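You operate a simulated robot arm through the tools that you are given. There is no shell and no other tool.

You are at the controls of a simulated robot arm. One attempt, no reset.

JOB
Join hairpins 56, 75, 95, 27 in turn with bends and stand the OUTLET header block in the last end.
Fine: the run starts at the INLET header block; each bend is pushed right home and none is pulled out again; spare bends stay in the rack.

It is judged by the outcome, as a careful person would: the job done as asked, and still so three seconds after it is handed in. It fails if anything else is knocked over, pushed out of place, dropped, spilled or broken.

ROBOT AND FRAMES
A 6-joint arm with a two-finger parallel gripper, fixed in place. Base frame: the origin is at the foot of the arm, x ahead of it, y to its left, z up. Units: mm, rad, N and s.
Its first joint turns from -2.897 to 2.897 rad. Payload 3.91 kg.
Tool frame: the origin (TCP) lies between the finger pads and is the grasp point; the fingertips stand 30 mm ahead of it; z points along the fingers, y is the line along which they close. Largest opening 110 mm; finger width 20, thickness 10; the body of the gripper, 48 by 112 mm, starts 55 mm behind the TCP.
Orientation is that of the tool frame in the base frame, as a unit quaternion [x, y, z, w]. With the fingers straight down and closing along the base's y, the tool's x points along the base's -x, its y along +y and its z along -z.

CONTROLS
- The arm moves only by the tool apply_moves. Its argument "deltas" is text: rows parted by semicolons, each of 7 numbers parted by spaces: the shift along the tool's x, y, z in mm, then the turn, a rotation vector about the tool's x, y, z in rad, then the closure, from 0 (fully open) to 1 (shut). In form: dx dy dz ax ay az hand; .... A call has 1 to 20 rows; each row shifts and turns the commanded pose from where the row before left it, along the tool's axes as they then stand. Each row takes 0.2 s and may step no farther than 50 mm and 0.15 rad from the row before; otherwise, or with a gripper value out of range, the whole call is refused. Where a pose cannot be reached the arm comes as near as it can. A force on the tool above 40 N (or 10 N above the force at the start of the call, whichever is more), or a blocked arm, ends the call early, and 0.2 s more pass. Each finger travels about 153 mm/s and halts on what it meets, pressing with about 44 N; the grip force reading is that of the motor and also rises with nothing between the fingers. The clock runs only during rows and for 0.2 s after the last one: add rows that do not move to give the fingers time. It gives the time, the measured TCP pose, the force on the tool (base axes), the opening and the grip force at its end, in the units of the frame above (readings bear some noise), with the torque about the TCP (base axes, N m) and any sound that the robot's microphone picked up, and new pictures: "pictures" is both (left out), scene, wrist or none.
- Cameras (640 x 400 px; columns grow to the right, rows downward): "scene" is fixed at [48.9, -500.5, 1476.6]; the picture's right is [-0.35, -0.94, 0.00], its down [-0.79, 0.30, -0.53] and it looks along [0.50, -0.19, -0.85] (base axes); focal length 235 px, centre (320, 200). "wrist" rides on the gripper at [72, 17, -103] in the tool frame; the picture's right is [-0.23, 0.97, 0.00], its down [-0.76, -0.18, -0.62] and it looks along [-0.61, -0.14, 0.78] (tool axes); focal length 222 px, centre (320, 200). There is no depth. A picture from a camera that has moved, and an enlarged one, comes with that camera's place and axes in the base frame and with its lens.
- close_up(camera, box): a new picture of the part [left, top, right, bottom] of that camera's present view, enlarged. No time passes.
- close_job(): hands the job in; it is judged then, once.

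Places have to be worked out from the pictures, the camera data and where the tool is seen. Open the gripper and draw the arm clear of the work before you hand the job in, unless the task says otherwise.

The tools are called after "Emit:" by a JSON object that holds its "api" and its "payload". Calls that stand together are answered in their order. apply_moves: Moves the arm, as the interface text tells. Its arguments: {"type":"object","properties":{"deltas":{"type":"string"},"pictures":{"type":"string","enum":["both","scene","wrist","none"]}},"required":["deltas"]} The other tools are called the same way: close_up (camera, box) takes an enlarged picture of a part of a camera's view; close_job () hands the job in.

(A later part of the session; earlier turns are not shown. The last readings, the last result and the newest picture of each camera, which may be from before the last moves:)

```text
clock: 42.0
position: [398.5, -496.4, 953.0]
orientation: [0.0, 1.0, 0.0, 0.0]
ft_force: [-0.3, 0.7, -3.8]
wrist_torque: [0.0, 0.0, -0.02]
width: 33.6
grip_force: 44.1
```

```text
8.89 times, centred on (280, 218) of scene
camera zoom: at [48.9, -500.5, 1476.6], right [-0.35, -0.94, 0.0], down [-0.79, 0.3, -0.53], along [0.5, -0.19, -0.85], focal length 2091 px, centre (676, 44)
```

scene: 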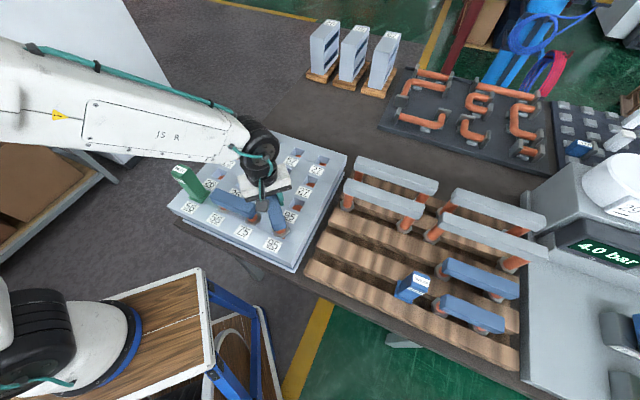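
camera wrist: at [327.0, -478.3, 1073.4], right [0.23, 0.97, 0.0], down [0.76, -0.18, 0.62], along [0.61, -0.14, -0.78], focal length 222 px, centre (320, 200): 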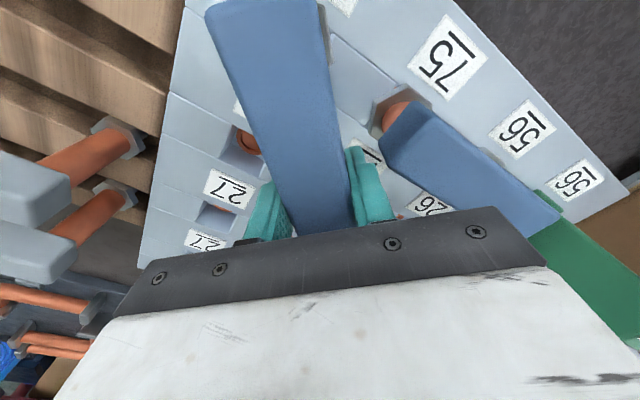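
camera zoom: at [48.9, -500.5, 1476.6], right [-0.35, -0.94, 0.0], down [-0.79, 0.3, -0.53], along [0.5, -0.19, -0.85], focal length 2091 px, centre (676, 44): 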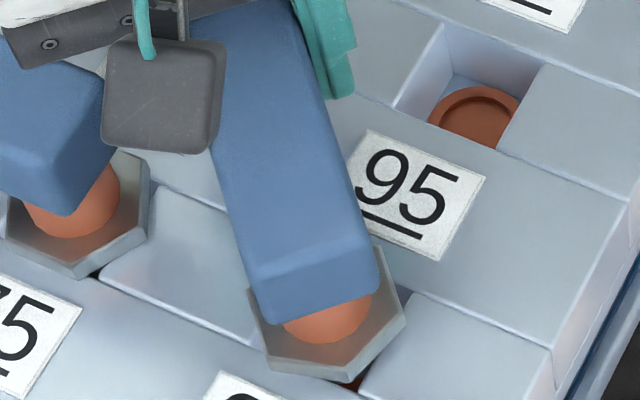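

Emit:
{"api": "close_up", "payload": {"camera": "scene", "box": [270, 217, 302, 241]}}

Emit:
{"api": "close_up", "payload": {"camera": "wrist", "box": [190, 0, 350, 120]}}

```text
16.00 times, centred on (286, 229) of scene
camera zoom: at [48.9, -500.5, 1476.6], right [-0.35, -0.94, 0.0], down [-0.79, 0.3, -0.53], along [0.5, -0.19, -0.85], focal length 3764 px, centre (864, -264)
```

zoom: 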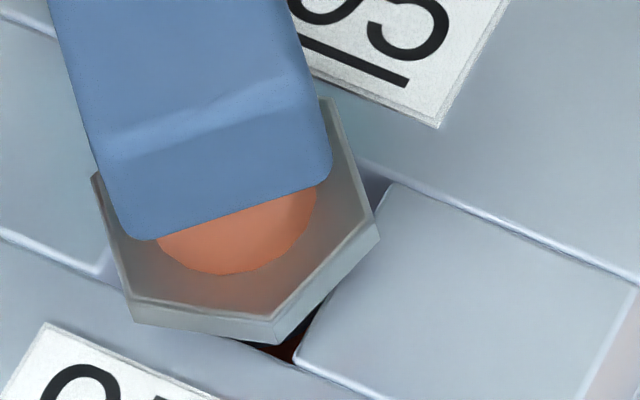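

```text
3.33 times, centred on (270, 60) of wrist
camera zoom: at [326.3, -478.6, 1057.6], right [0.23, 0.97, 0.0], down [0.76, -0.18, 0.62], along [0.61, -0.14, -0.78], focal length 740 px, centre (487, 667)
```

zoom: 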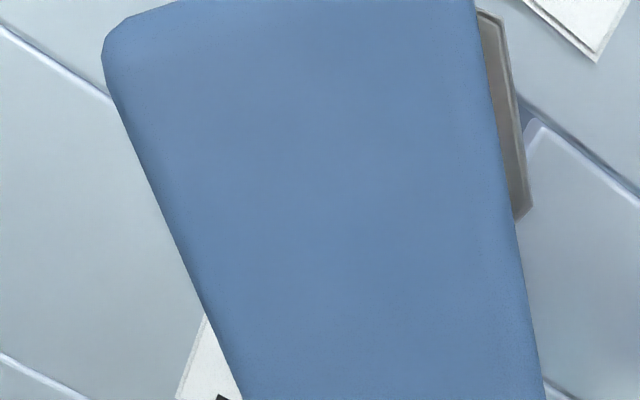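

The collar sits within about 1 mm of where the first one sat over its well. Trimming 0.6 mm in y and pressing down in small steps.

Emit:
{"api": "apply_moves", "payload": {"deltas": "0 -0.6 2 0 0 0 0.85; 0 0 2 0 0 0 0.85; 0 0 2 0 0 0 0.85; 0 0 2 0 0 0 0.85; 0 0 2 0 0 0 0.85; 0 0 2 0 0 0 0.85", "pictures": "scene"}}

Emit:
{"api": "close_up", "payload": {"camera": "scene", "box": [270, 217, 302, 241]}}

```text
clock: 43.3
position: [397.4, -496.9, 947.5]
orientation: [-0.001, 1.0, -0.001, -0.001]
ft_force: [-4.4, 7.4, 13.5]
wrist_torque: [0.48, -0.89, 0.55]
width: 33.7
grip_force: 44.3
stopped in row 6: the force on the tool passed its limit at 44 N (the readings are from after the stop); the commanded pose is now the measured one
```

scene: 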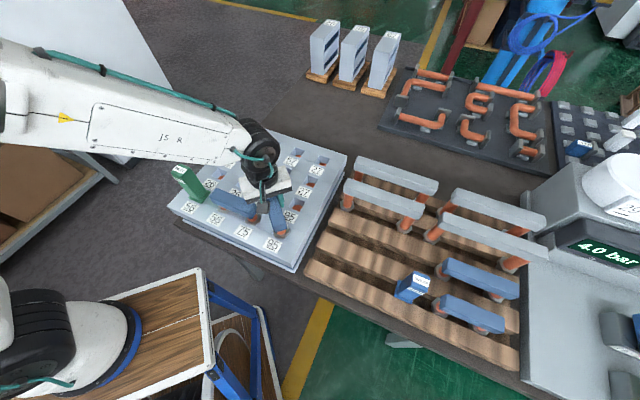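

```text
16.00 times, centred on (286, 229) of scene
camera zoom: at [48.9, -500.5, 1476.6], right [-0.35, -0.94, 0.0], down [-0.79, 0.3, -0.53], along [0.5, -0.19, -0.85], focal length 3764 px, centre (864, -264)
```

zoom: 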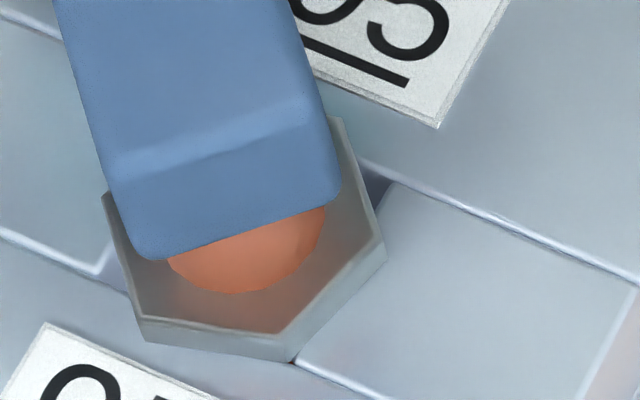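

Contact again at z≈947.5, the same seat height as the first bend. The torque suggests the far (75) end is bearing first, so I'll press once more and read it.

Emit:
{"api": "apply_moves", "payload": {"deltas": "0 0 1 0 0 0 0.85; 0 0 1 0 0 0 0.85; 0 0 1 0 0 0 0.85; 0 0 1 0 0 0 0.85", "pictures": "scene"}}

Emit:
{"api": "close_up", "payload": {"camera": "scene", "box": [270, 217, 302, 241]}}

```text
clock: 43.9
position: [398.1, -497.5, 947.5]
orientation: [-0.001, 1.0, -0.003, 0.0]
ft_force: [-4.5, 9.4, 15.7]
wrist_torque: [0.69, -0.57, 0.54]
width: 33.7
grip_force: 43.6
stopped in row 2: the force on the tool passed its limit at 43 N (the readings are from after the stop); the commanded pose is now the measured one
```

scene: 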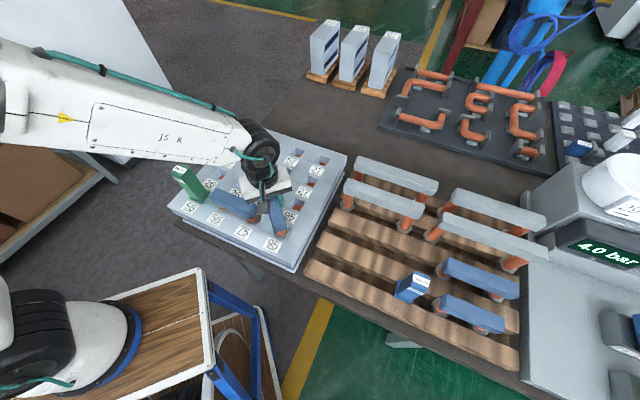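

```text
16.00 times, centred on (286, 229) of scene
camera zoom: at [48.9, -500.5, 1476.6], right [-0.35, -0.94, 0.0], down [-0.79, 0.3, -0.53], along [0.5, -0.19, -0.85], focal length 3764 px, centre (864, -264)
```

zoom: 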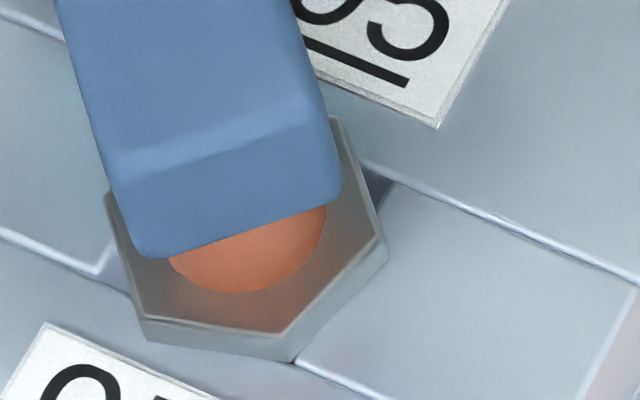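

The collar lies flat and level. I'll release with a small opening (44 mm), since the first bend is close beside the left finger, then rise straight up.

Emit:
{"api": "apply_moves", "payload": {"deltas": "0 0 0 0 0 0 0.68; 0 0 0 0 0 0 0.63; 0 0 0 0 0 0 0.6; 0 0 0 0 0 0 0.6; 0 0 -10 0 0 0 0.6; 0 0 -20 0 0 0 0.6; 0 0 -30 0 0 0 0.6; 0 0 -40 0 0 0 0.6; 0 0 -40 0 0 0 0.6; 0 0 0 0 0 0 0.6; 0 0 0 0 0 0 0.6"}}

Emit:
{"api": "close_up", "payload": {"camera": "wrist", "box": [180, 0, 460, 220]}}

Emit:
{"api": "close_up", "payload": {"camera": "scene", "box": [210, 175, 310, 245]}}

```text
clock: 46.3
position: [400.0, -497.1, 1086.8]
orientation: [-0.001, 1.0, -0.002, 0.0]
ft_force: [0.2, -0.1, -0.3]
wrist_torque: [0.02, -0.01, 0.03]
width: 43.8
grip_force: 0.0
camera wrist: at [326.8, -478.7, 1190.2], right [0.23, 0.97, 0.0], down [0.76, -0.17, 0.62], along [0.61, -0.14, -0.78], focal length 222 px, centre (320, 200)
```

scene: 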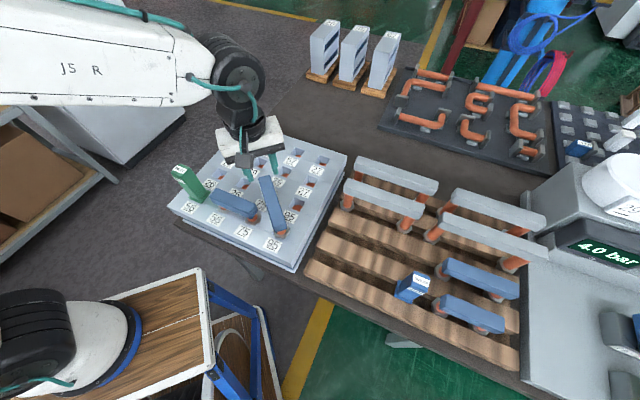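
wrist: 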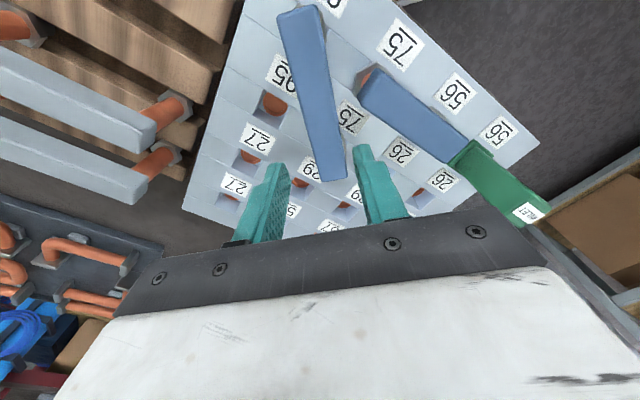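

```text
1.82 times, centred on (320, 110) of wrist
camera zoom: at [326.8, -478.7, 1190.2], right [0.23, 0.97, 0.0], down [0.76, -0.17, 0.62], along [0.61, -0.14, -0.78], focal length 404 px, centre (320, 364)
```

zoom: 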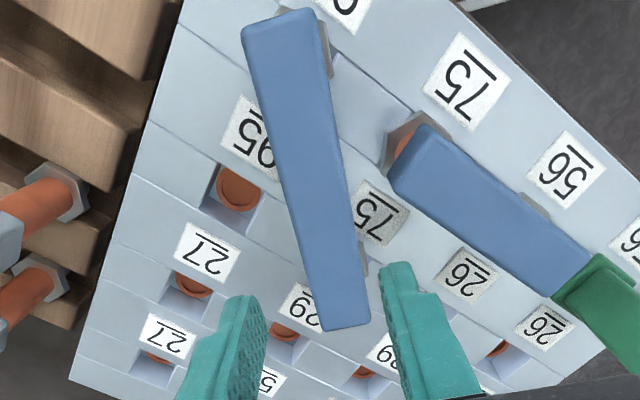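

```text
5.71 times, centred on (260, 210) of scene
camera zoom: at [48.9, -500.5, 1476.6], right [-0.35, -0.94, 0.0], down [-0.79, 0.3, -0.53], along [0.5, -0.19, -0.85], focal length 1344 px, centre (663, 143)
```

zoom: 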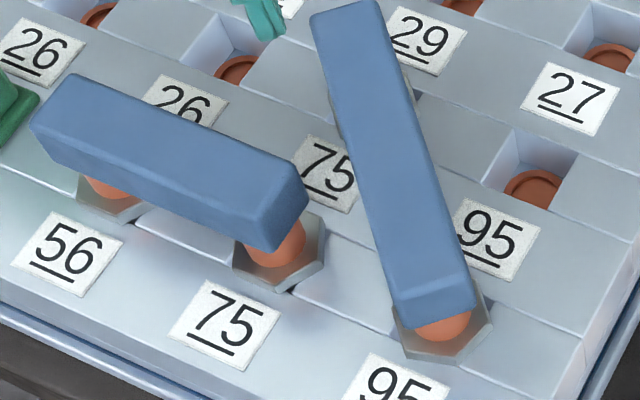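

Emit:
{"api": "close_up", "payload": {"camera": "wrist", "box": [300, 90, 380, 190]}}

Emit:
{"api": "close_up", "payload": {"camera": "scene", "box": [250, 170, 300, 215]}}

```text
4.00 times, centred on (340, 140) of wrist
camera zoom: at [326.8, -478.7, 1190.2], right [0.23, 0.97, 0.0], down [0.76, -0.17, 0.62], along [0.61, -0.14, -0.78], focal length 888 px, centre (240, 440)
```

zoom: 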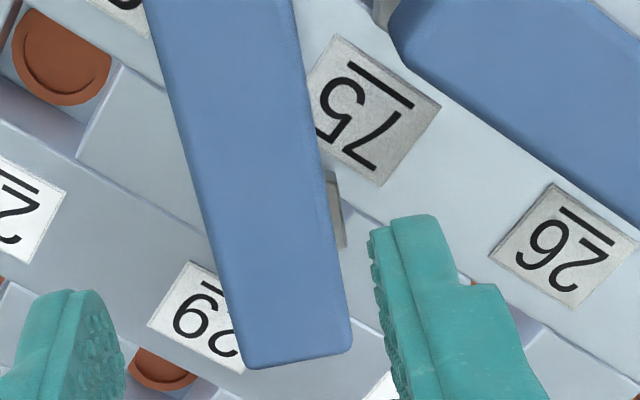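

```text
8.89 times, centred on (275, 192) of scene
camera zoom: at [48.9, -500.5, 1476.6], right [-0.35, -0.94, 0.0], down [-0.79, 0.3, -0.53], along [0.5, -0.19, -0.85], focal length 2091 px, centre (720, 267)
```

zoom: 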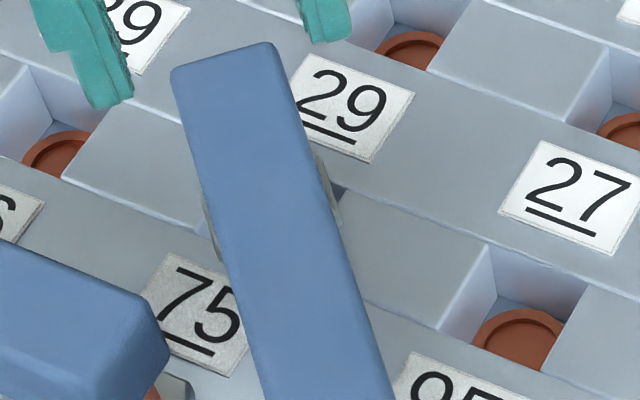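

From above it looks right. To be sure that both ends are home and level I'll close the fingers and press gently on the bar over each leg, starting with the 75 end.

Emit:
{"api": "apply_moves", "payload": {"deltas": "-29 0.5 0 0 0 0 0.8; -29 0.5 0 0 0 0 1; 0 0 0 0 0 0 1; 0 0 40 0 0 0 1; 0 0 40 0 0 0 1; 0 0 9 0 0 0 1; 0 0 0 0 0 0 1; 0 0 0 0 0 0 1", "pictures": "wrist"}}

Emit:
{"api": "apply_moves", "payload": {"deltas": "0 0 2 0 0 0 1; 0 0 2 0 0 0 1; 0 0 2 0 0 0 1; 0 0 2 0 0 0 1; 0 0 2 0 0 0 1; 0 0 2 0 0 0 1", "pictures": "scene"}}

```text
clock: 48.1
position: [458.0, -496.7, 1000.2]
orientation: [-0.001, 1.0, -0.002, 0.0]
ft_force: [0.5, -0.1, -0.3]
wrist_torque: [0.05, 0.03, 0.0]
width: 0.1
grip_force: 37.4
camera wrist: at [384.1, -478.0, 1102.4], right [0.23, 0.97, 0.0], down [0.76, -0.17, 0.62], along [0.61, -0.14, -0.78], focal length 222 px, centre (320, 200)
```

wrist: 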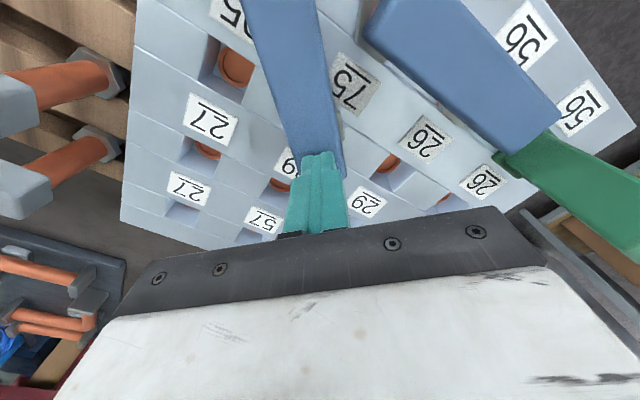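

```text
clock: 48.7
position: [456.7, -497.0, 998.7]
orientation: [-0.001, 1.0, -0.005, 0.002]
ft_force: [-2.9, 5.9, 15.2]
wrist_torque: [0.23, 0.17, 0.0]
width: 0.0
grip_force: 37.8
stopped in row 3: the force on the tool passed its limit at 46 N (the readings are from after the stop); the commanded pose is now the measured one
```

scene: 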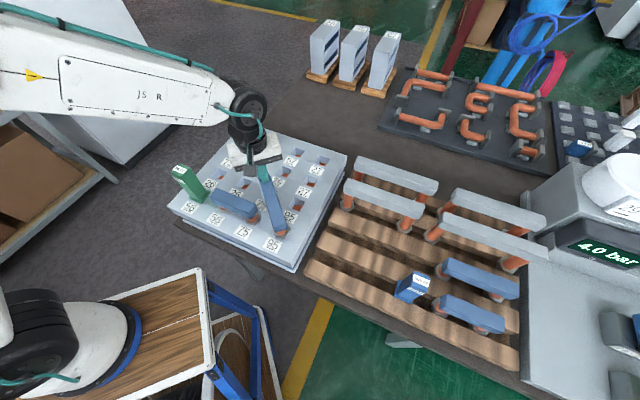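

Contact at TCP z≈998 on the 75 end. I'll rise, move to the 95 end and compare the height.

Emit:
{"api": "apply_moves", "payload": {"deltas": "0 0 -15 0 0 0 1; 40 0.3 0 0 0 0 1; 40 0.3 0 0 0 0 1; 36 0.3 0 0 0 0 1; 0 0 13 0 0 0 1; 0 0 0 0 0 0 1; 0 0 0 0 0 0 1", "pictures": "wrist"}}

Emit:
{"api": "apply_moves", "payload": {"deltas": "0 0 2 0 0 0 1; 0 0 2 0 0 0 1; 0 0 2 0 0 0 1; 0 0 2 0 0 0 1; 0 0 2 0 0 0 1; 0 0 2 0 0 0 1", "pictures": "scene"}}

```text
clock: 50.3
position: [342.0, -496.9, 999.7]
orientation: [-0.001, 1.0, -0.005, 0.002]
ft_force: [0.0, -0.6, 0.5]
wrist_torque: [0.0, -0.02, 0.03]
width: 0.0
grip_force: 37.9
camera wrist: at [268.3, -477.7, 1102.3], right [0.23, 0.97, -0.01], down [0.76, -0.17, 0.63], along [0.61, -0.15, -0.78], focal length 222 px, centre (320, 200)
```

wrist: 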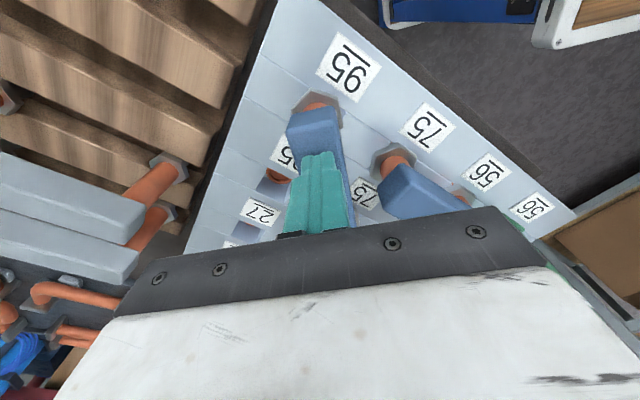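

```text
clock: 51.0
position: [340.6, -497.0, 999.0]
orientation: [-0.001, 1.0, -0.007, 0.002]
ft_force: [-1.8, 5.5, 13.4]
wrist_torque: [0.26, 0.13, -0.02]
width: 0.0
grip_force: 37.6
stopped in row 3: the force on the tool passed its limit at 45 N (the readings are from after the stop); the commanded pose is now the measured one
```

scene: 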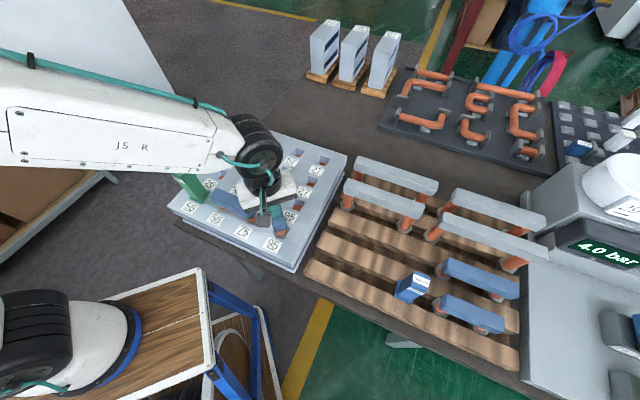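

Both ends of the diagonal bend are at the same height (TCP≈999), so it is level and fully home. Now I'll remove the small tilt and head for the second short bend at the far end of the rack.

Emit:
{"api": "apply_moves", "payload": {"deltas": "0 0 -30 0 0 0 1; 0 0 -45 -0.014 0.004 0 0.8; 0 0 -20 0 0 0 0.5; 34.3 -33.5 0 0 0 0 0.36; 34.3 -33.5 0 0 0 0 0.36; 34.3 -33.5 0 0 0 0 0.36; 34.3 -33.5 0 0 0 0 0.36; 34.3 -33.5 0 0 0 0 0.36; 34.3 -33.5 0 0 0 0 0.36; 34.3 -33.5 0 0 0 0 0.36; 34.3 -33.5 0 0 0 0 0.36; 34.3 -33.5 0 0 0 0 0.36; 34.3 -33.5 0 0 0 0 0.36; 0 0 0 0 0 0 0.36; 0 0 0 0 0 0 0.36"}}

```text
clock: 54.2
position: [16.0, -816.5, 1092.8]
orientation: [-0.001, 1.0, 0.0, 0.001]
ft_force: [-1.0, 0.3, -0.5]
wrist_torque: [0.05, 0.02, -0.02]
width: 70.4
grip_force: 0.1
out of reach, approached as far as the arm can: row 13
camera wrist: at [-56.5, -798.6, 1195.6], right [0.23, 0.97, 0.0], down [0.76, -0.18, 0.62], along [0.61, -0.14, -0.78], focal length 222 px, centre (320, 200)
```

scene: 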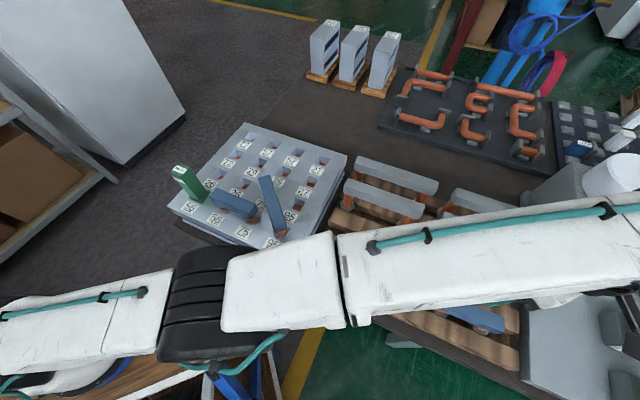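
wrist: 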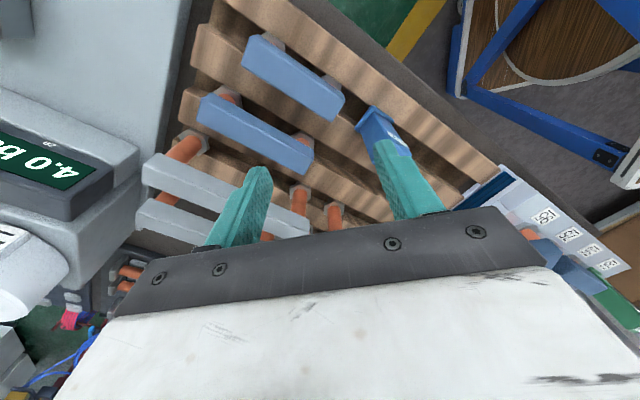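

The reach limit is near at this height. I'll turn the tool here by 45°, go a little lower and look.

Emit:
{"api": "apply_moves", "payload": {"deltas": "0 0 20 0 0 -0.131 0.36; 0 0 20 0 0 -0.131 0.36; 0 0 0 0 0 -0.131 0.36; 0 0 0 0 0 -0.131 0.36; 0 0 0 0 0 -0.131 0.36; 0 0 0 0 0 -0.1304 0.36; 0 0 0 0 0 0 0.36; 0 0 0 0 0 0 0.36"}}

Emit:
{"api": "close_up", "payload": {"camera": "wrist", "box": [200, 0, 440, 200]}}

```text
clock: 56.0
position: [14.9, -814.0, 1053.3]
orientation: [-0.383, 0.924, 0.0, 0.0]
ft_force: [-1.1, 0.8, 0.2]
wrist_torque: [0.02, 0.01, -0.03]
width: 70.4
grip_force: 0.1
camera wrist: at [-47.5, -852.6, 1156.2], right [-0.53, 0.85, 0.0], down [0.66, 0.41, 0.62], along [0.53, 0.33, -0.78], focal length 222 px, centre (320, 200)
```

scene: 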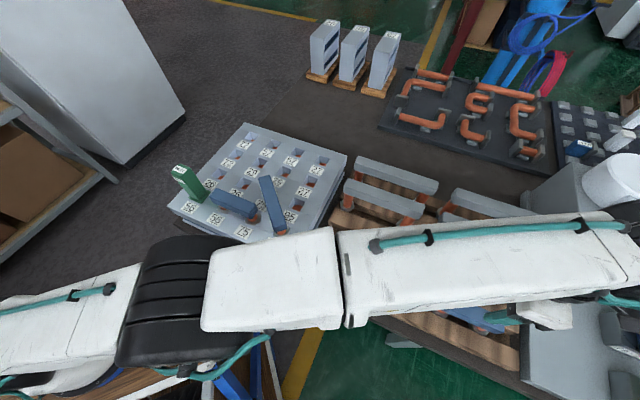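
wrist: 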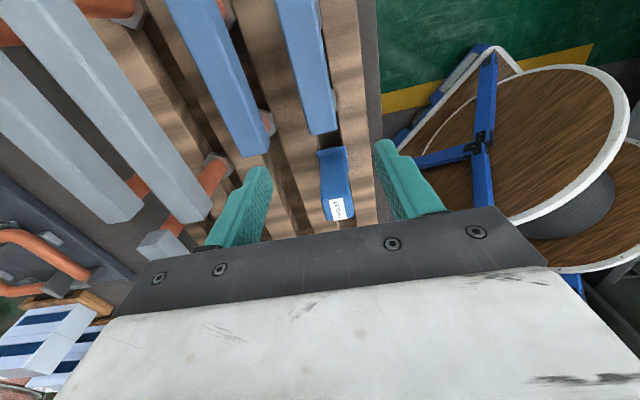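

```text
2.00 times, centred on (320, 100) of wrist
camera zoom: at [-47.5, -852.6, 1156.2], right [-0.53, 0.85, 0.0], down [0.66, 0.41, 0.62], along [0.53, 0.33, -0.78], focal length 444 px, centre (320, 400)
```

zoom: 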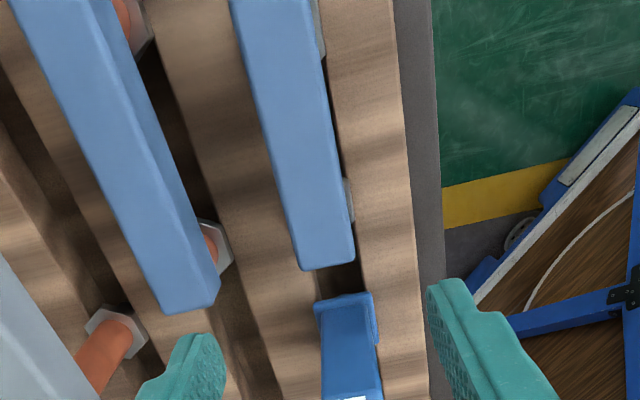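

The far end of the third bar is at P≈541, so its centre is at P≈604. I'll move over it and descend to z≈990.

Emit:
{"api": "apply_moves", "payload": {"deltas": "12.9 -0.5 20 0 0 0 0.36; 12.9 -0.5 20 0 0 0 0.36; 12.8 -0.4 20 0 0 0 0.36; 0 0 0 0 0 0 0.36; 0 0 0 0 0 0 0.36", "pictures": "wrist"}}

Emit:
{"api": "close_up", "payload": {"camera": "wrist", "box": [220, 0, 420, 210]}}

```text
clock: 57.2
position: [-7.7, -838.8, 991.2]
orientation: [-0.383, 0.924, 0.001, 0.0]
ft_force: [0.2, 0.5, 0.8]
wrist_torque: [0.02, -0.01, -0.04]
width: 70.7
grip_force: 0.0
out of reach, approached as far as the arm can: row 3
camera wrist: at [-72.7, -878.3, 1095.0], right [-0.53, 0.85, 0.0], down [0.66, 0.41, 0.62], along [0.53, 0.33, -0.78], focal length 222 px, centre (320, 200)
```

wrist: 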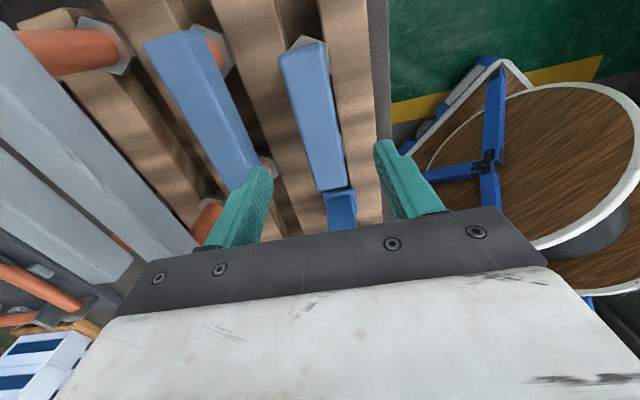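

```text
1.90 times, centred on (320, 105) of wrist
camera zoom: at [-72.7, -878.3, 1095.0], right [-0.53, 0.85, 0.0], down [0.66, 0.41, 0.62], along [0.53, 0.33, -0.78], focal length 423 px, centre (320, 381)
```

zoom: 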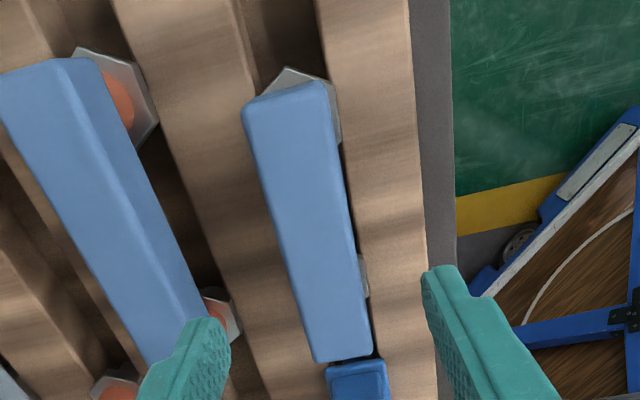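

With the bar top at 908 (from the press test) the bars come out at 120 and 157 mm, and this one is centred at P≈600.7. I'll descend and add the 2 mm correction on the way.

Emit:
{"api": "apply_moves", "payload": {"deltas": "0 0.4 25 0 0 0 0.36; 2 0 25 0 0 0 0.36; 0 0 0 0 0 0 0.36; 0 0 0 0 0 0 0.36", "pictures": "wrist"}}

Emit:
{"api": "close_up", "payload": {"camera": "wrist", "box": [220, 0, 420, 230]}}

```text
clock: 58.2
position: [-9.5, -840.2, 942.2]
orientation: [-0.384, 0.923, 0.0, 0.0]
ft_force: [-0.3, 0.4, 0.0]
wrist_torque: [0.01, 0.0, 0.01]
width: 70.4
grip_force: 0.0
camera wrist: at [-73.8, -878.1, 1045.3], right [-0.53, 0.85, 0.0], down [0.66, 0.41, 0.62], along [0.53, 0.33, -0.78], focal length 222 px, centre (320, 200)
```

wrist: 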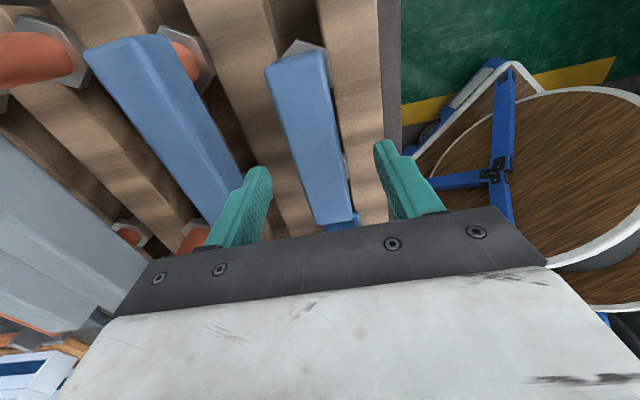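

```text
1.74 times, centred on (320, 115) of wrist
camera zoom: at [-73.8, -878.1, 1045.3], right [-0.53, 0.85, 0.0], down [0.66, 0.41, 0.62], along [0.53, 0.33, -0.78], focal length 386 px, centre (320, 348)
```

zoom: 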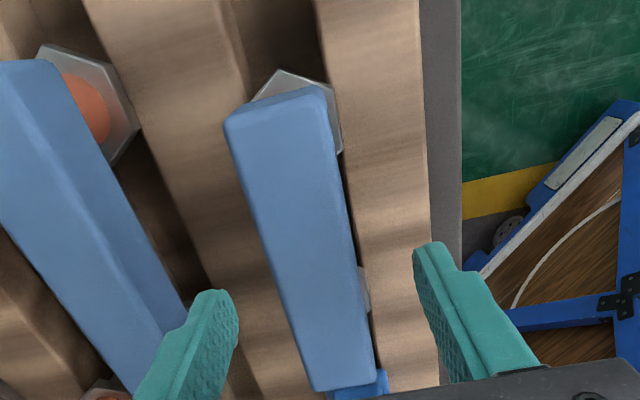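

Centred within half a millimetre. Descending to z≈888 and closing.

Emit:
{"api": "apply_moves", "payload": {"deltas": "0.4 0.3 18 0 0 0 0.36; 0 0 18 0 0 0 0.36; 0 0 18 0 0 0 0.36; 0 0 0 0 0 0 0.36; 0 0 0 0 0 0 0.5; 0 0 0 0 0 0 0.6; 0 0 0 0 0 0 0.7; 0 0 0 0 0 0 0.8; 0 0 0 0 0 0 0.85; 0 0 0 0 0 0 0.85", "pictures": "wrist"}}

Emit:
{"api": "close_up", "payload": {"camera": "wrist", "box": [200, 0, 440, 240]}}

```text
clock: 60.4
position: [-11.7, -840.9, 888.3]
orientation: [-0.383, 0.924, 0.0, -0.001]
ft_force: [3.1, -1.5, 2.0]
wrist_torque: [-0.11, 0.01, 0.09]
width: 33.8
grip_force: 44.0
camera wrist: at [-74.8, -878.3, 991.7], right [-0.53, 0.85, 0.0], down [0.66, 0.41, 0.62], along [0.53, 0.33, -0.78], focal length 222 px, centre (320, 200)
```

wrist: 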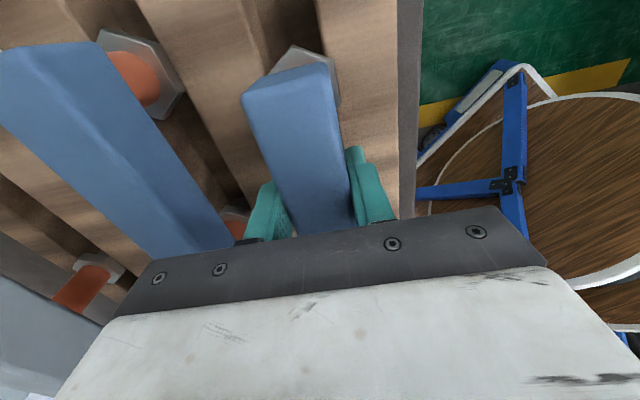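

```text
1.67 times, centred on (320, 120) of wrist
camera zoom: at [-74.8, -878.3, 991.7], right [-0.53, 0.85, 0.0], down [0.66, 0.41, 0.62], along [0.53, 0.33, -0.78], focal length 370 px, centre (320, 333)
```

zoom: 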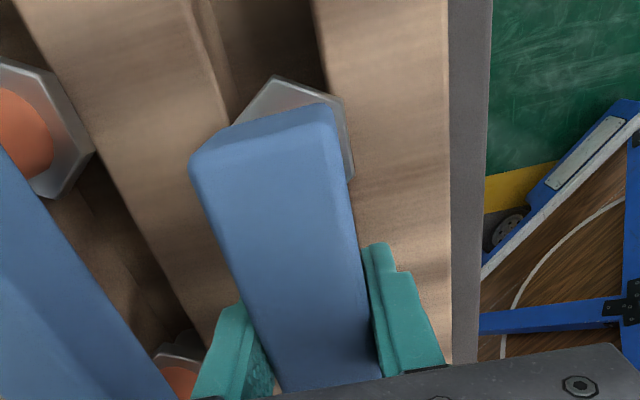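

Gripped at 33.8 mm, well centred. Lifting straight up from here would soon leave the reach, so I'll lift 75 mm, then draw inward while rising, away from OUTLET.

Emit:
{"api": "apply_moves", "payload": {"deltas": "0 0 -15 0 0 0 0.85; 0 0 -30 0 0 0 0.85; 0 0 -30 0 0 0 0.85; 0 38 -30 0 0 0 0.85; 0 38 -30 0 0 0 0.85; 0 38 -30 0 0 0 0.85; 0 38 -30 0 0 0 0.85; 0 0 0 0 0 0 0.85; 0 0 0 0 0 0 0.85"}}

```text
clock: 62.4
position: [-117.5, -731.2, 1084.2]
orientation: [-0.384, 0.923, 0.0, 0.0]
ft_force: [0.0, 0.3, -2.8]
wrist_torque: [-0.02, 0.02, 0.0]
width: 33.9
grip_force: 44.2
camera wrist: at [-181.1, -770.0, 1187.9], right [-0.53, 0.85, 0.0], down [0.66, 0.41, 0.62], along [0.53, 0.33, -0.78], focal length 222 px, centre (320, 200)
```

scene: 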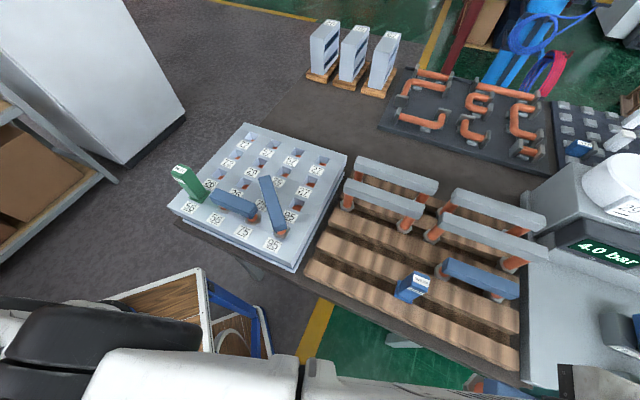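
wrist: 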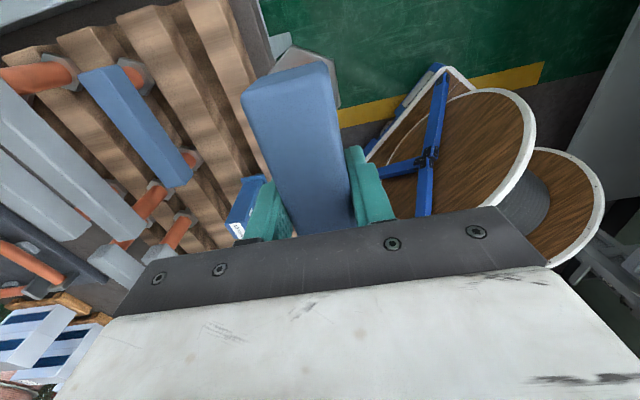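

All other parts are in place. Now I'll carry the bend across, at this height, to the 95–27 pair.

Emit:
{"api": "apply_moves", "payload": {"deltas": "-40.44 -24 0 0 0 0 0.85; -40.44 -24 0 0 0 0 0.85; -40.44 -24 0 0 0 0 0.85; -40.44 -24 0 0 0 0 0.85; -40.44 -24 0 0 0 0 0.85; -40.44 -24 0 0 0 0 0.85; -40.44 -24 0 0 0 0 0.85; -40.44 -24 0 0 0 0 0.85; -40.44 -24 0 0 0 0 0.85; -40.44 -24 0 0 0 0 0.85; -40.44 -24 0 0 0 0 0.85; -40.44 -24 0 0 0 0 0.85; 0 0 0 0 0 0 0.85; 0 0 0 0 0 0 0.85", "pictures": "none"}}

Emit:
{"api": "apply_moves", "payload": {"deltas": "0 0 0 0 0 0.131 0.85; 0 0 0 0 0 0.131 0.85; 0 0 0 0 0 0.131 0.85; 0 0 0 0 0 0.131 0.85; 0 0 0 0 0 0.131 0.85; 0 0 0 0 0 0.131 0.85; 0 0 0 0 0 0.131 0.85; 0 0 0 0 0 0.131 0.85; 0 0 0 0 0 0.131 0.85; 0 0 0 0 0 0.131 0.85; 0 0 0 0 0 0.131 0.85; 0 0 0 0 0 0.1298 0.85; 0 0 0 0 0 0 0.85; 0 0 0 0 0 0 0.85"}}

```text
clock: 65.4
position: [425.2, -590.7, 1082.8]
orientation: [-0.383, 0.924, 0.0, 0.001]
ft_force: [0.0, -1.0, -3.1]
wrist_torque: [0.01, -0.04, -0.01]
width: 33.9
grip_force: 44.2
```

```text
clock: 68.4
position: [428.2, -593.7, 1083.1]
orientation: [0.382, 0.924, 0.0, 0.0]
ft_force: [-0.9, 0.4, -2.1]
wrist_torque: [0.04, 0.04, -0.03]
width: 33.8
grip_force: 44.2
camera wrist: at [387.8, -529.2, 1186.5], right [0.85, 0.53, 0.0], down [0.41, -0.66, 0.62], along [0.33, -0.53, -0.78], focal length 222 px, centre (320, 200)
```

scene: 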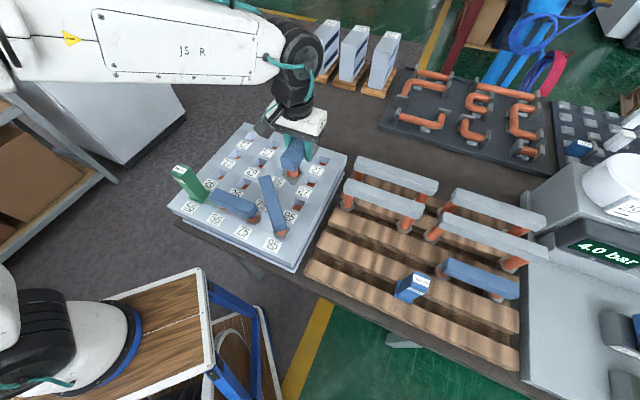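
wrist: 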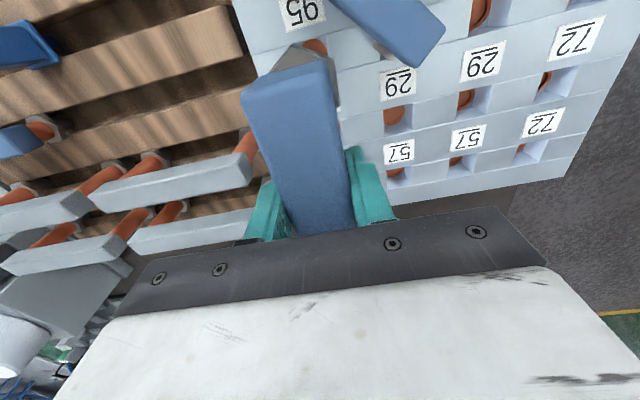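

The turn worked, and the bar now runs along the 95→27 column. I'll enlarge the view to check the position against the labels.

Emit:
{"api": "close_up", "payload": {"camera": "wrist", "box": [240, 0, 520, 180]}}

Emit:
{"api": "close_up", "payload": {"camera": "scene", "box": [240, 120, 350, 250]}}

```text
2.22 times, centred on (380, 90) of wrist
camera zoom: at [387.8, -529.2, 1186.5], right [0.85, 0.53, 0.0], down [0.41, -0.66, 0.62], along [0.33, -0.53, -0.78], focal length 494 px, centre (187, 444)
```

zoom: 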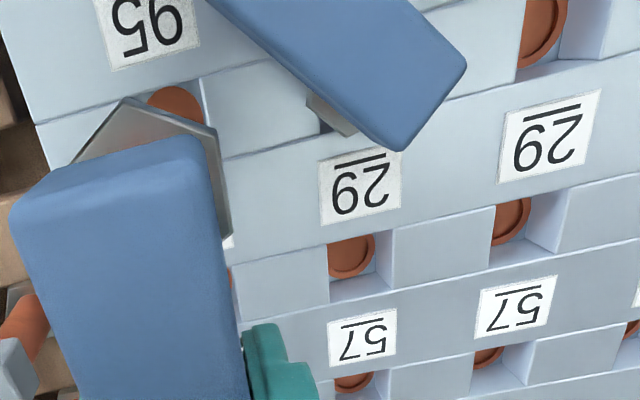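

```text
3.08 times, centred on (295, 185) of scene
camera zoom: at [48.9, -500.5, 1476.6], right [-0.35, -0.94, 0.0], down [-0.79, 0.3, -0.53], along [0.5, -0.19, -0.85], focal length 724 px, centre (397, 246)
```

zoom: 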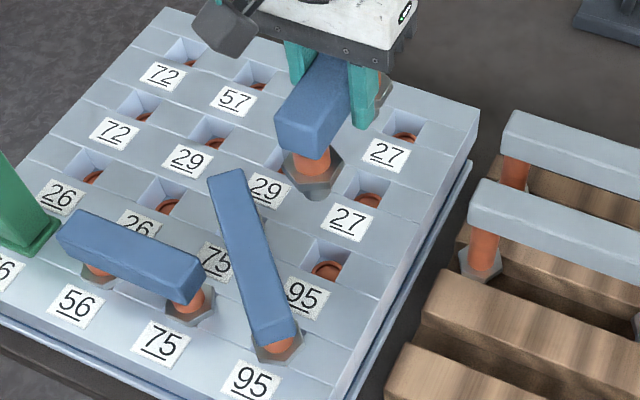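

The readings carry about a millimetre of noise, so I'll take several still readings and average them.

Emit:
{"api": "apply_moves", "payload": {"deltas": "0 0 0 0 0 0 0.85", "pictures": "none"}}

Emit:
{"api": "apply_moves", "payload": {"deltas": "0 0 0 0 0 0 0.85", "pictures": "none"}}

Emit:
{"api": "apply_moves", "payload": {"deltas": "0 0 0 0 0 0 0.85", "pictures": "none"}}

Emit:
{"api": "apply_moves", "payload": {"deltas": "0 0 0 0 0 0 0.85", "pictures": "none"}}

Emit:
{"api": "apply_moves", "payload": {"deltas": "0 0 0 0 0 0 0.85", "pictures": "none"}}

Emit:
{"api": "apply_moves", "payload": {"deltas": "0 0 0 0 0 0 0.85", "pictures": "none"}}

```text
clock: 68.8
position: [427.6, -593.1, 1083.0]
orientation: [0.383, 0.924, 0.0, 0.0]
ft_force: [0.0, -0.2, -2.5]
wrist_torque: [-0.02, 0.05, -0.03]
width: 34.0
grip_force: 44.0
```

```text
clock: 69.2
position: [427.9, -593.2, 1083.3]
orientation: [0.382, 0.924, 0.0, 0.0]
ft_force: [0.1, -0.3, -3.0]
wrist_torque: [0.02, -0.04, 0.0]
width: 33.8
grip_force: 43.8
```

```text
clock: 69.6
position: [427.7, -591.8, 1083.0]
orientation: [0.382, 0.924, 0.001, 0.0]
ft_force: [-1.0, -0.2, -2.8]
wrist_torque: [-0.04, 0.0, 0.01]
width: 33.6
grip_force: 44.0
```

```text
clock: 70.0
position: [427.0, -592.1, 1082.6]
orientation: [0.383, 0.924, 0.0, 0.0]
ft_force: [-0.9, -0.2, -1.7]
wrist_torque: [0.02, 0.0, 0.0]
width: 33.5
grip_force: 44.0
```

```text
clock: 70.4
position: [428.0, -593.6, 1083.4]
orientation: [0.383, 0.924, 0.0, 0.0]
ft_force: [0.2, -0.5, -2.3]
wrist_torque: [0.02, -0.02, 0.03]
width: 33.8
grip_force: 43.9
```

```text
clock: 70.8
position: [425.9, -593.6, 1083.2]
orientation: [0.383, 0.924, 0.0, -0.001]
ft_force: [-0.1, 0.3, -3.6]
wrist_torque: [-0.02, -0.01, 0.02]
width: 33.9
grip_force: 44.0
```

Averaged pose: P≈117.0, Q≈-721.6; the target is P≈114.8, Q≈-722. I'll correct and come down to z≈968 for a check.

Emit:
{"api": "apply_moves", "payload": {"deltas": "-0.8 2.5 25 0 0 0 0.85; 0 0 30 0 0 0 0.85; 0 0 30 0 0 0 0.85; 0 0 30 0 0 0 0.85; 0 0 0 0 0 0 0.85; 0 0 0 0 0 0 0.85"}}

Emit:
{"api": "close_up", "payload": {"camera": "wrist", "box": [220, 0, 500, 180]}}

Emit:
{"api": "close_up", "payload": {"camera": "scene", "box": [270, 160, 330, 220]}}

```text
clock: 72.2
position: [429.2, -592.3, 968.1]
orientation: [0.383, 0.924, 0.001, -0.001]
ft_force: [-0.4, 0.3, -2.2]
wrist_torque: [0.01, 0.0, 0.02]
width: 33.7
grip_force: 44.1
camera wrist: at [390.2, -528.2, 1070.6], right [0.85, 0.53, 0.0], down [0.41, -0.66, 0.62], along [0.33, -0.53, -0.78], focal length 222 px, centre (320, 200)
```

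scene: 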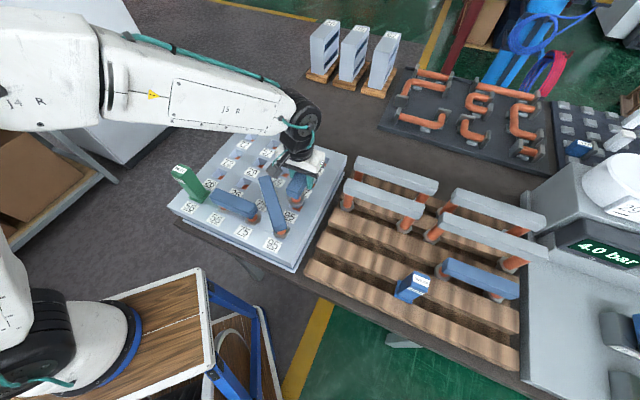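
wrist: 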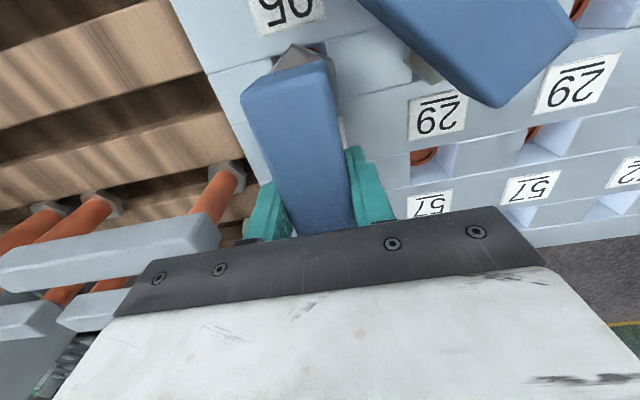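

```text
2.22 times, centred on (360, 90) of wrist
camera zoom: at [390.2, -528.2, 1070.6], right [0.85, 0.53, 0.0], down [0.41, -0.66, 0.62], along [0.33, -0.53, -0.78], focal length 494 px, centre (231, 444)
```

zoom: 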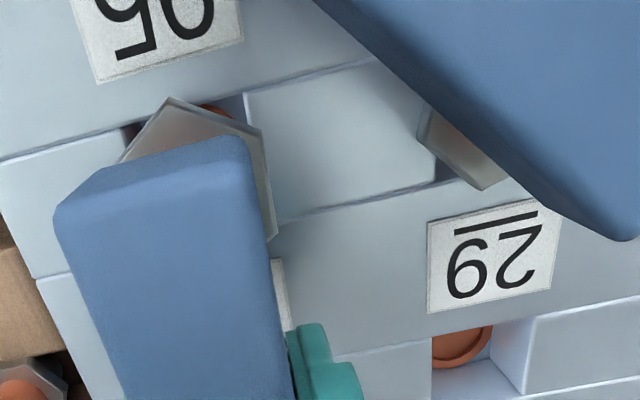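

```text
6.67 times, centred on (300, 190) of scene
camera zoom: at [48.9, -500.5, 1476.6], right [-0.35, -0.94, 0.0], down [-0.79, 0.3, -0.53], along [0.5, -0.19, -0.85], focal length 1568 px, centre (453, 267)
```

zoom: 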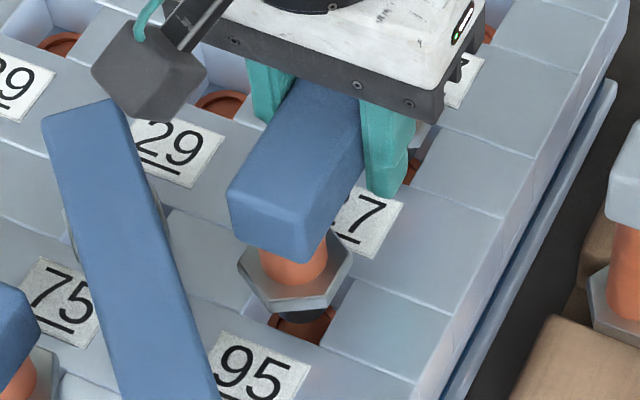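

Emit:
{"api": "close_up", "payload": {"camera": "wrist", "box": [240, 20, 360, 110]}}

Emit:
{"api": "close_up", "payload": {"camera": "scene", "box": [282, 190, 314, 216]}}

```text
4.44 times, centred on (300, 65) of wrist
camera zoom: at [390.2, -528.2, 1070.6], right [0.85, 0.53, 0.0], down [0.41, -0.66, 0.62], along [0.33, -0.53, -0.78], focal length 987 px, centre (409, 800)
```

zoom: 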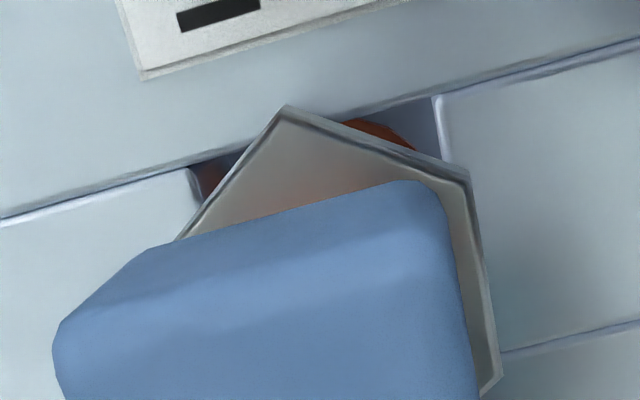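

```text
15.38 times, centred on (298, 203) of scene
camera zoom: at [48.9, -500.5, 1476.6], right [-0.35, -0.94, 0.0], down [-0.79, 0.3, -0.53], along [0.5, -0.19, -0.85], focal length 3619 px, centre (658, 154)
```

zoom: 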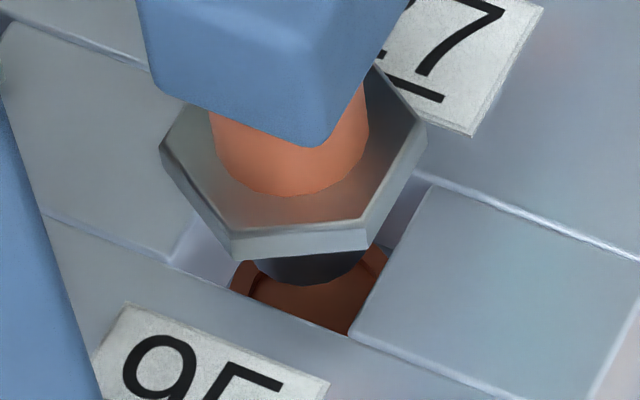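

The dark spigot under the collar is now visible, and it is centred over its well within about 1 mm. Trim -0.7 mm along the bar and lower.

Emit:
{"api": "apply_moves", "payload": {"deltas": "-0.7 0 5 0 0 0 0.85; 0 0 5 0 0 0 0.85; 0 0 4 0 0 0 0.85; 0 0 3 0 0 0 0.85; 0 0 0 0 0 0 0.85", "pictures": "scene"}}

Emit:
{"api": "close_up", "payload": {"camera": "scene", "box": [282, 190, 314, 216]}}

```text
clock: 73.4
position: [427.8, -592.6, 952.1]
orientation: [0.382, 0.924, 0.0, 0.0]
ft_force: [-0.7, -0.1, -2.2]
wrist_torque: [-0.02, -0.01, 0.01]
width: 33.7
grip_force: 44.0
```

scene: 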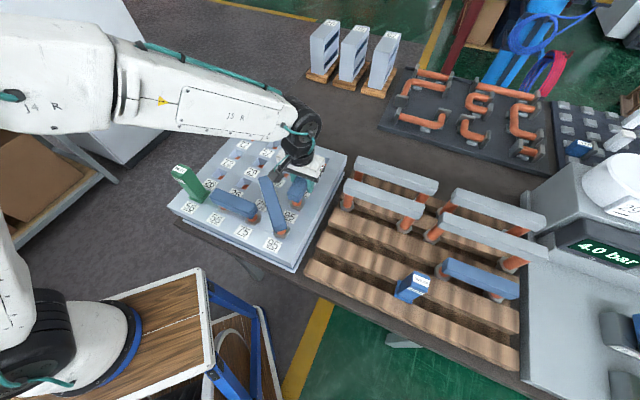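

```text
15.38 times, centred on (298, 203) of scene
camera zoom: at [48.9, -500.5, 1476.6], right [-0.35, -0.94, 0.0], down [-0.79, 0.3, -0.53], along [0.5, -0.19, -0.85], focal length 3619 px, centre (658, 154)
```

zoom: 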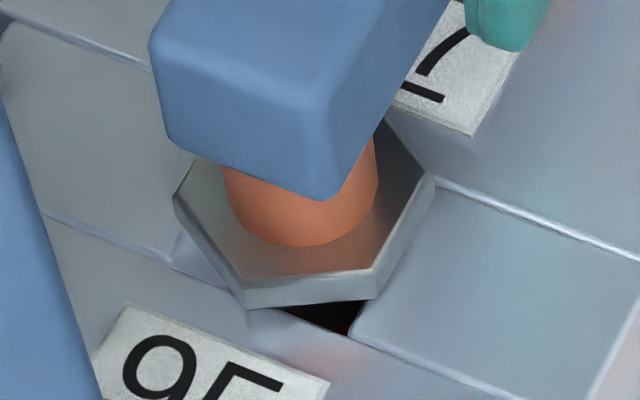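

Nearly down with no side force. Pressing home in 2 mm steps.

Emit:
{"api": "apply_moves", "payload": {"deltas": "0 0 2 0 0 0 0.85; 0 0 2 0 0 0 0.85; 0 0 2 0 0 0 0.85; 0 0 2 0 0 0 0.85; 0 0 2 0 0 0 0.85; 0 0 2 0 0 0 0.85", "pictures": "scene"}}

Emit:
{"api": "close_up", "payload": {"camera": "scene", "box": [282, 190, 314, 216]}}

```text
clock: 74.4
position: [430.3, -594.9, 948.3]
orientation: [0.382, 0.924, -0.003, 0.002]
ft_force: [-3.9, 4.1, 9.5]
wrist_torque: [0.13, -0.28, 0.22]
width: 33.7
grip_force: 43.7
stopped in row 4: the force on the tool passed its limit at 44 N (the readings are from after the stop); the commanded pose is now the measured one
```

scene: 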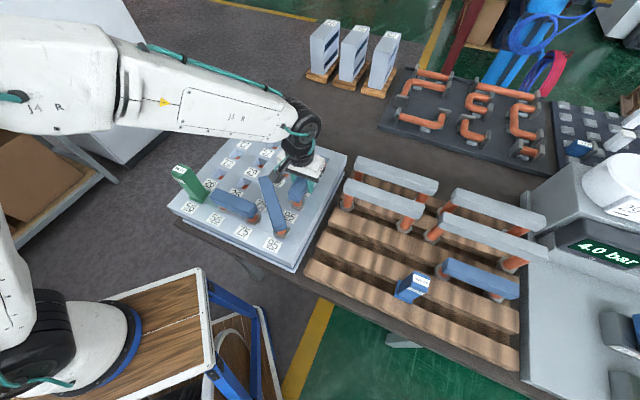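

```text
15.38 times, centred on (298, 203) of scene
camera zoom: at [48.9, -500.5, 1476.6], right [-0.35, -0.94, 0.0], down [-0.79, 0.3, -0.53], along [0.5, -0.19, -0.85], focal length 3619 px, centre (658, 154)
```

zoom: 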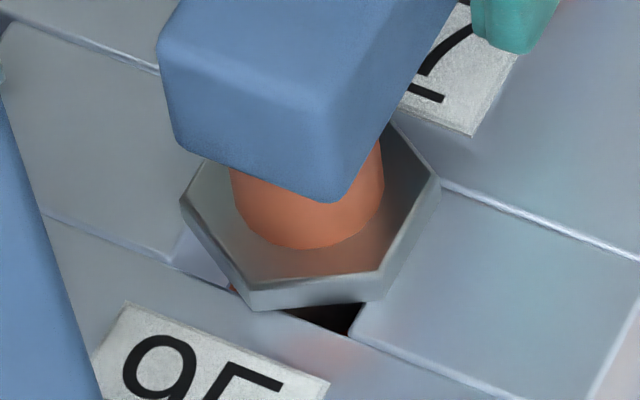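

Contact came a little early and the near collar may not be flush. I'll look closer before pressing any more.

Emit:
{"api": "close_up", "payload": {"camera": "wrist", "box": [240, 20, 360, 110]}}

Emit:
{"api": "close_up", "payload": {"camera": "scene", "box": [290, 165, 340, 215]}}

Emit:
{"api": "close_up", "payload": {"camera": "scene", "box": [270, 217, 302, 241]}}

```text
4.44 times, centred on (300, 65) of wrist
camera zoom: at [389.9, -529.2, 1051.0], right [0.85, 0.53, 0.0], down [0.41, -0.66, 0.63], along [0.33, -0.53, -0.78], focal length 987 px, centre (409, 800)
```

zoom: 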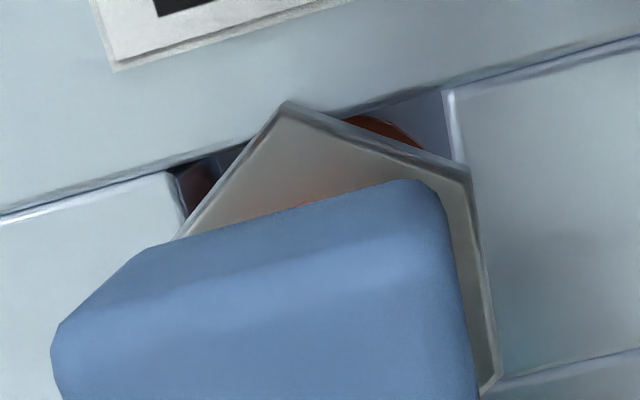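

```text
8.00 times, centred on (315, 190) of scene
camera zoom: at [48.9, -500.5, 1476.6], right [-0.35, -0.94, 0.0], down [-0.79, 0.3, -0.53], along [0.5, -0.19, -0.85], focal length 1882 px, centre (360, 280)
```

zoom: 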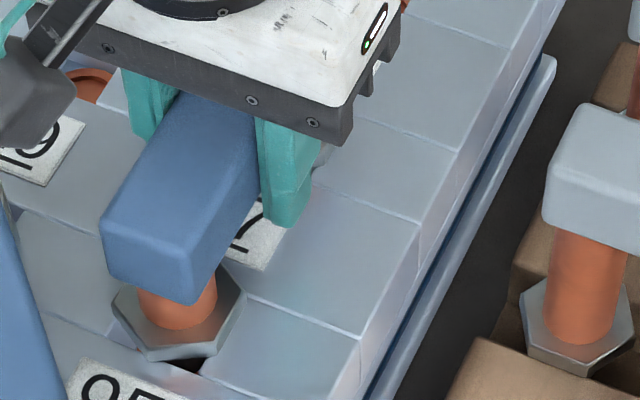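

```text
16.00 times, centred on (286, 229) of scene
camera zoom: at [48.9, -500.5, 1476.6], right [-0.35, -0.94, 0.0], down [-0.79, 0.3, -0.53], along [0.5, -0.19, -0.85], focal length 3764 px, centre (864, -264)
```

zoom: 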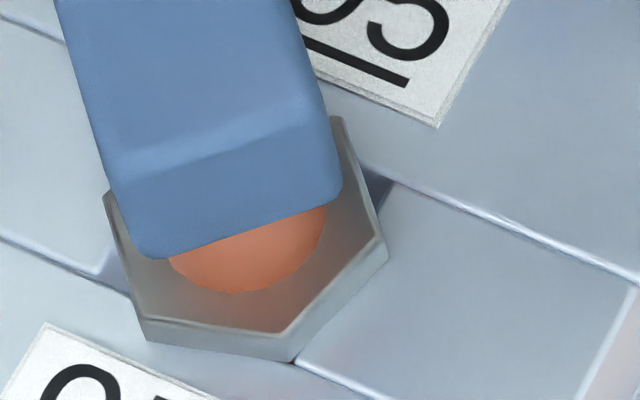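

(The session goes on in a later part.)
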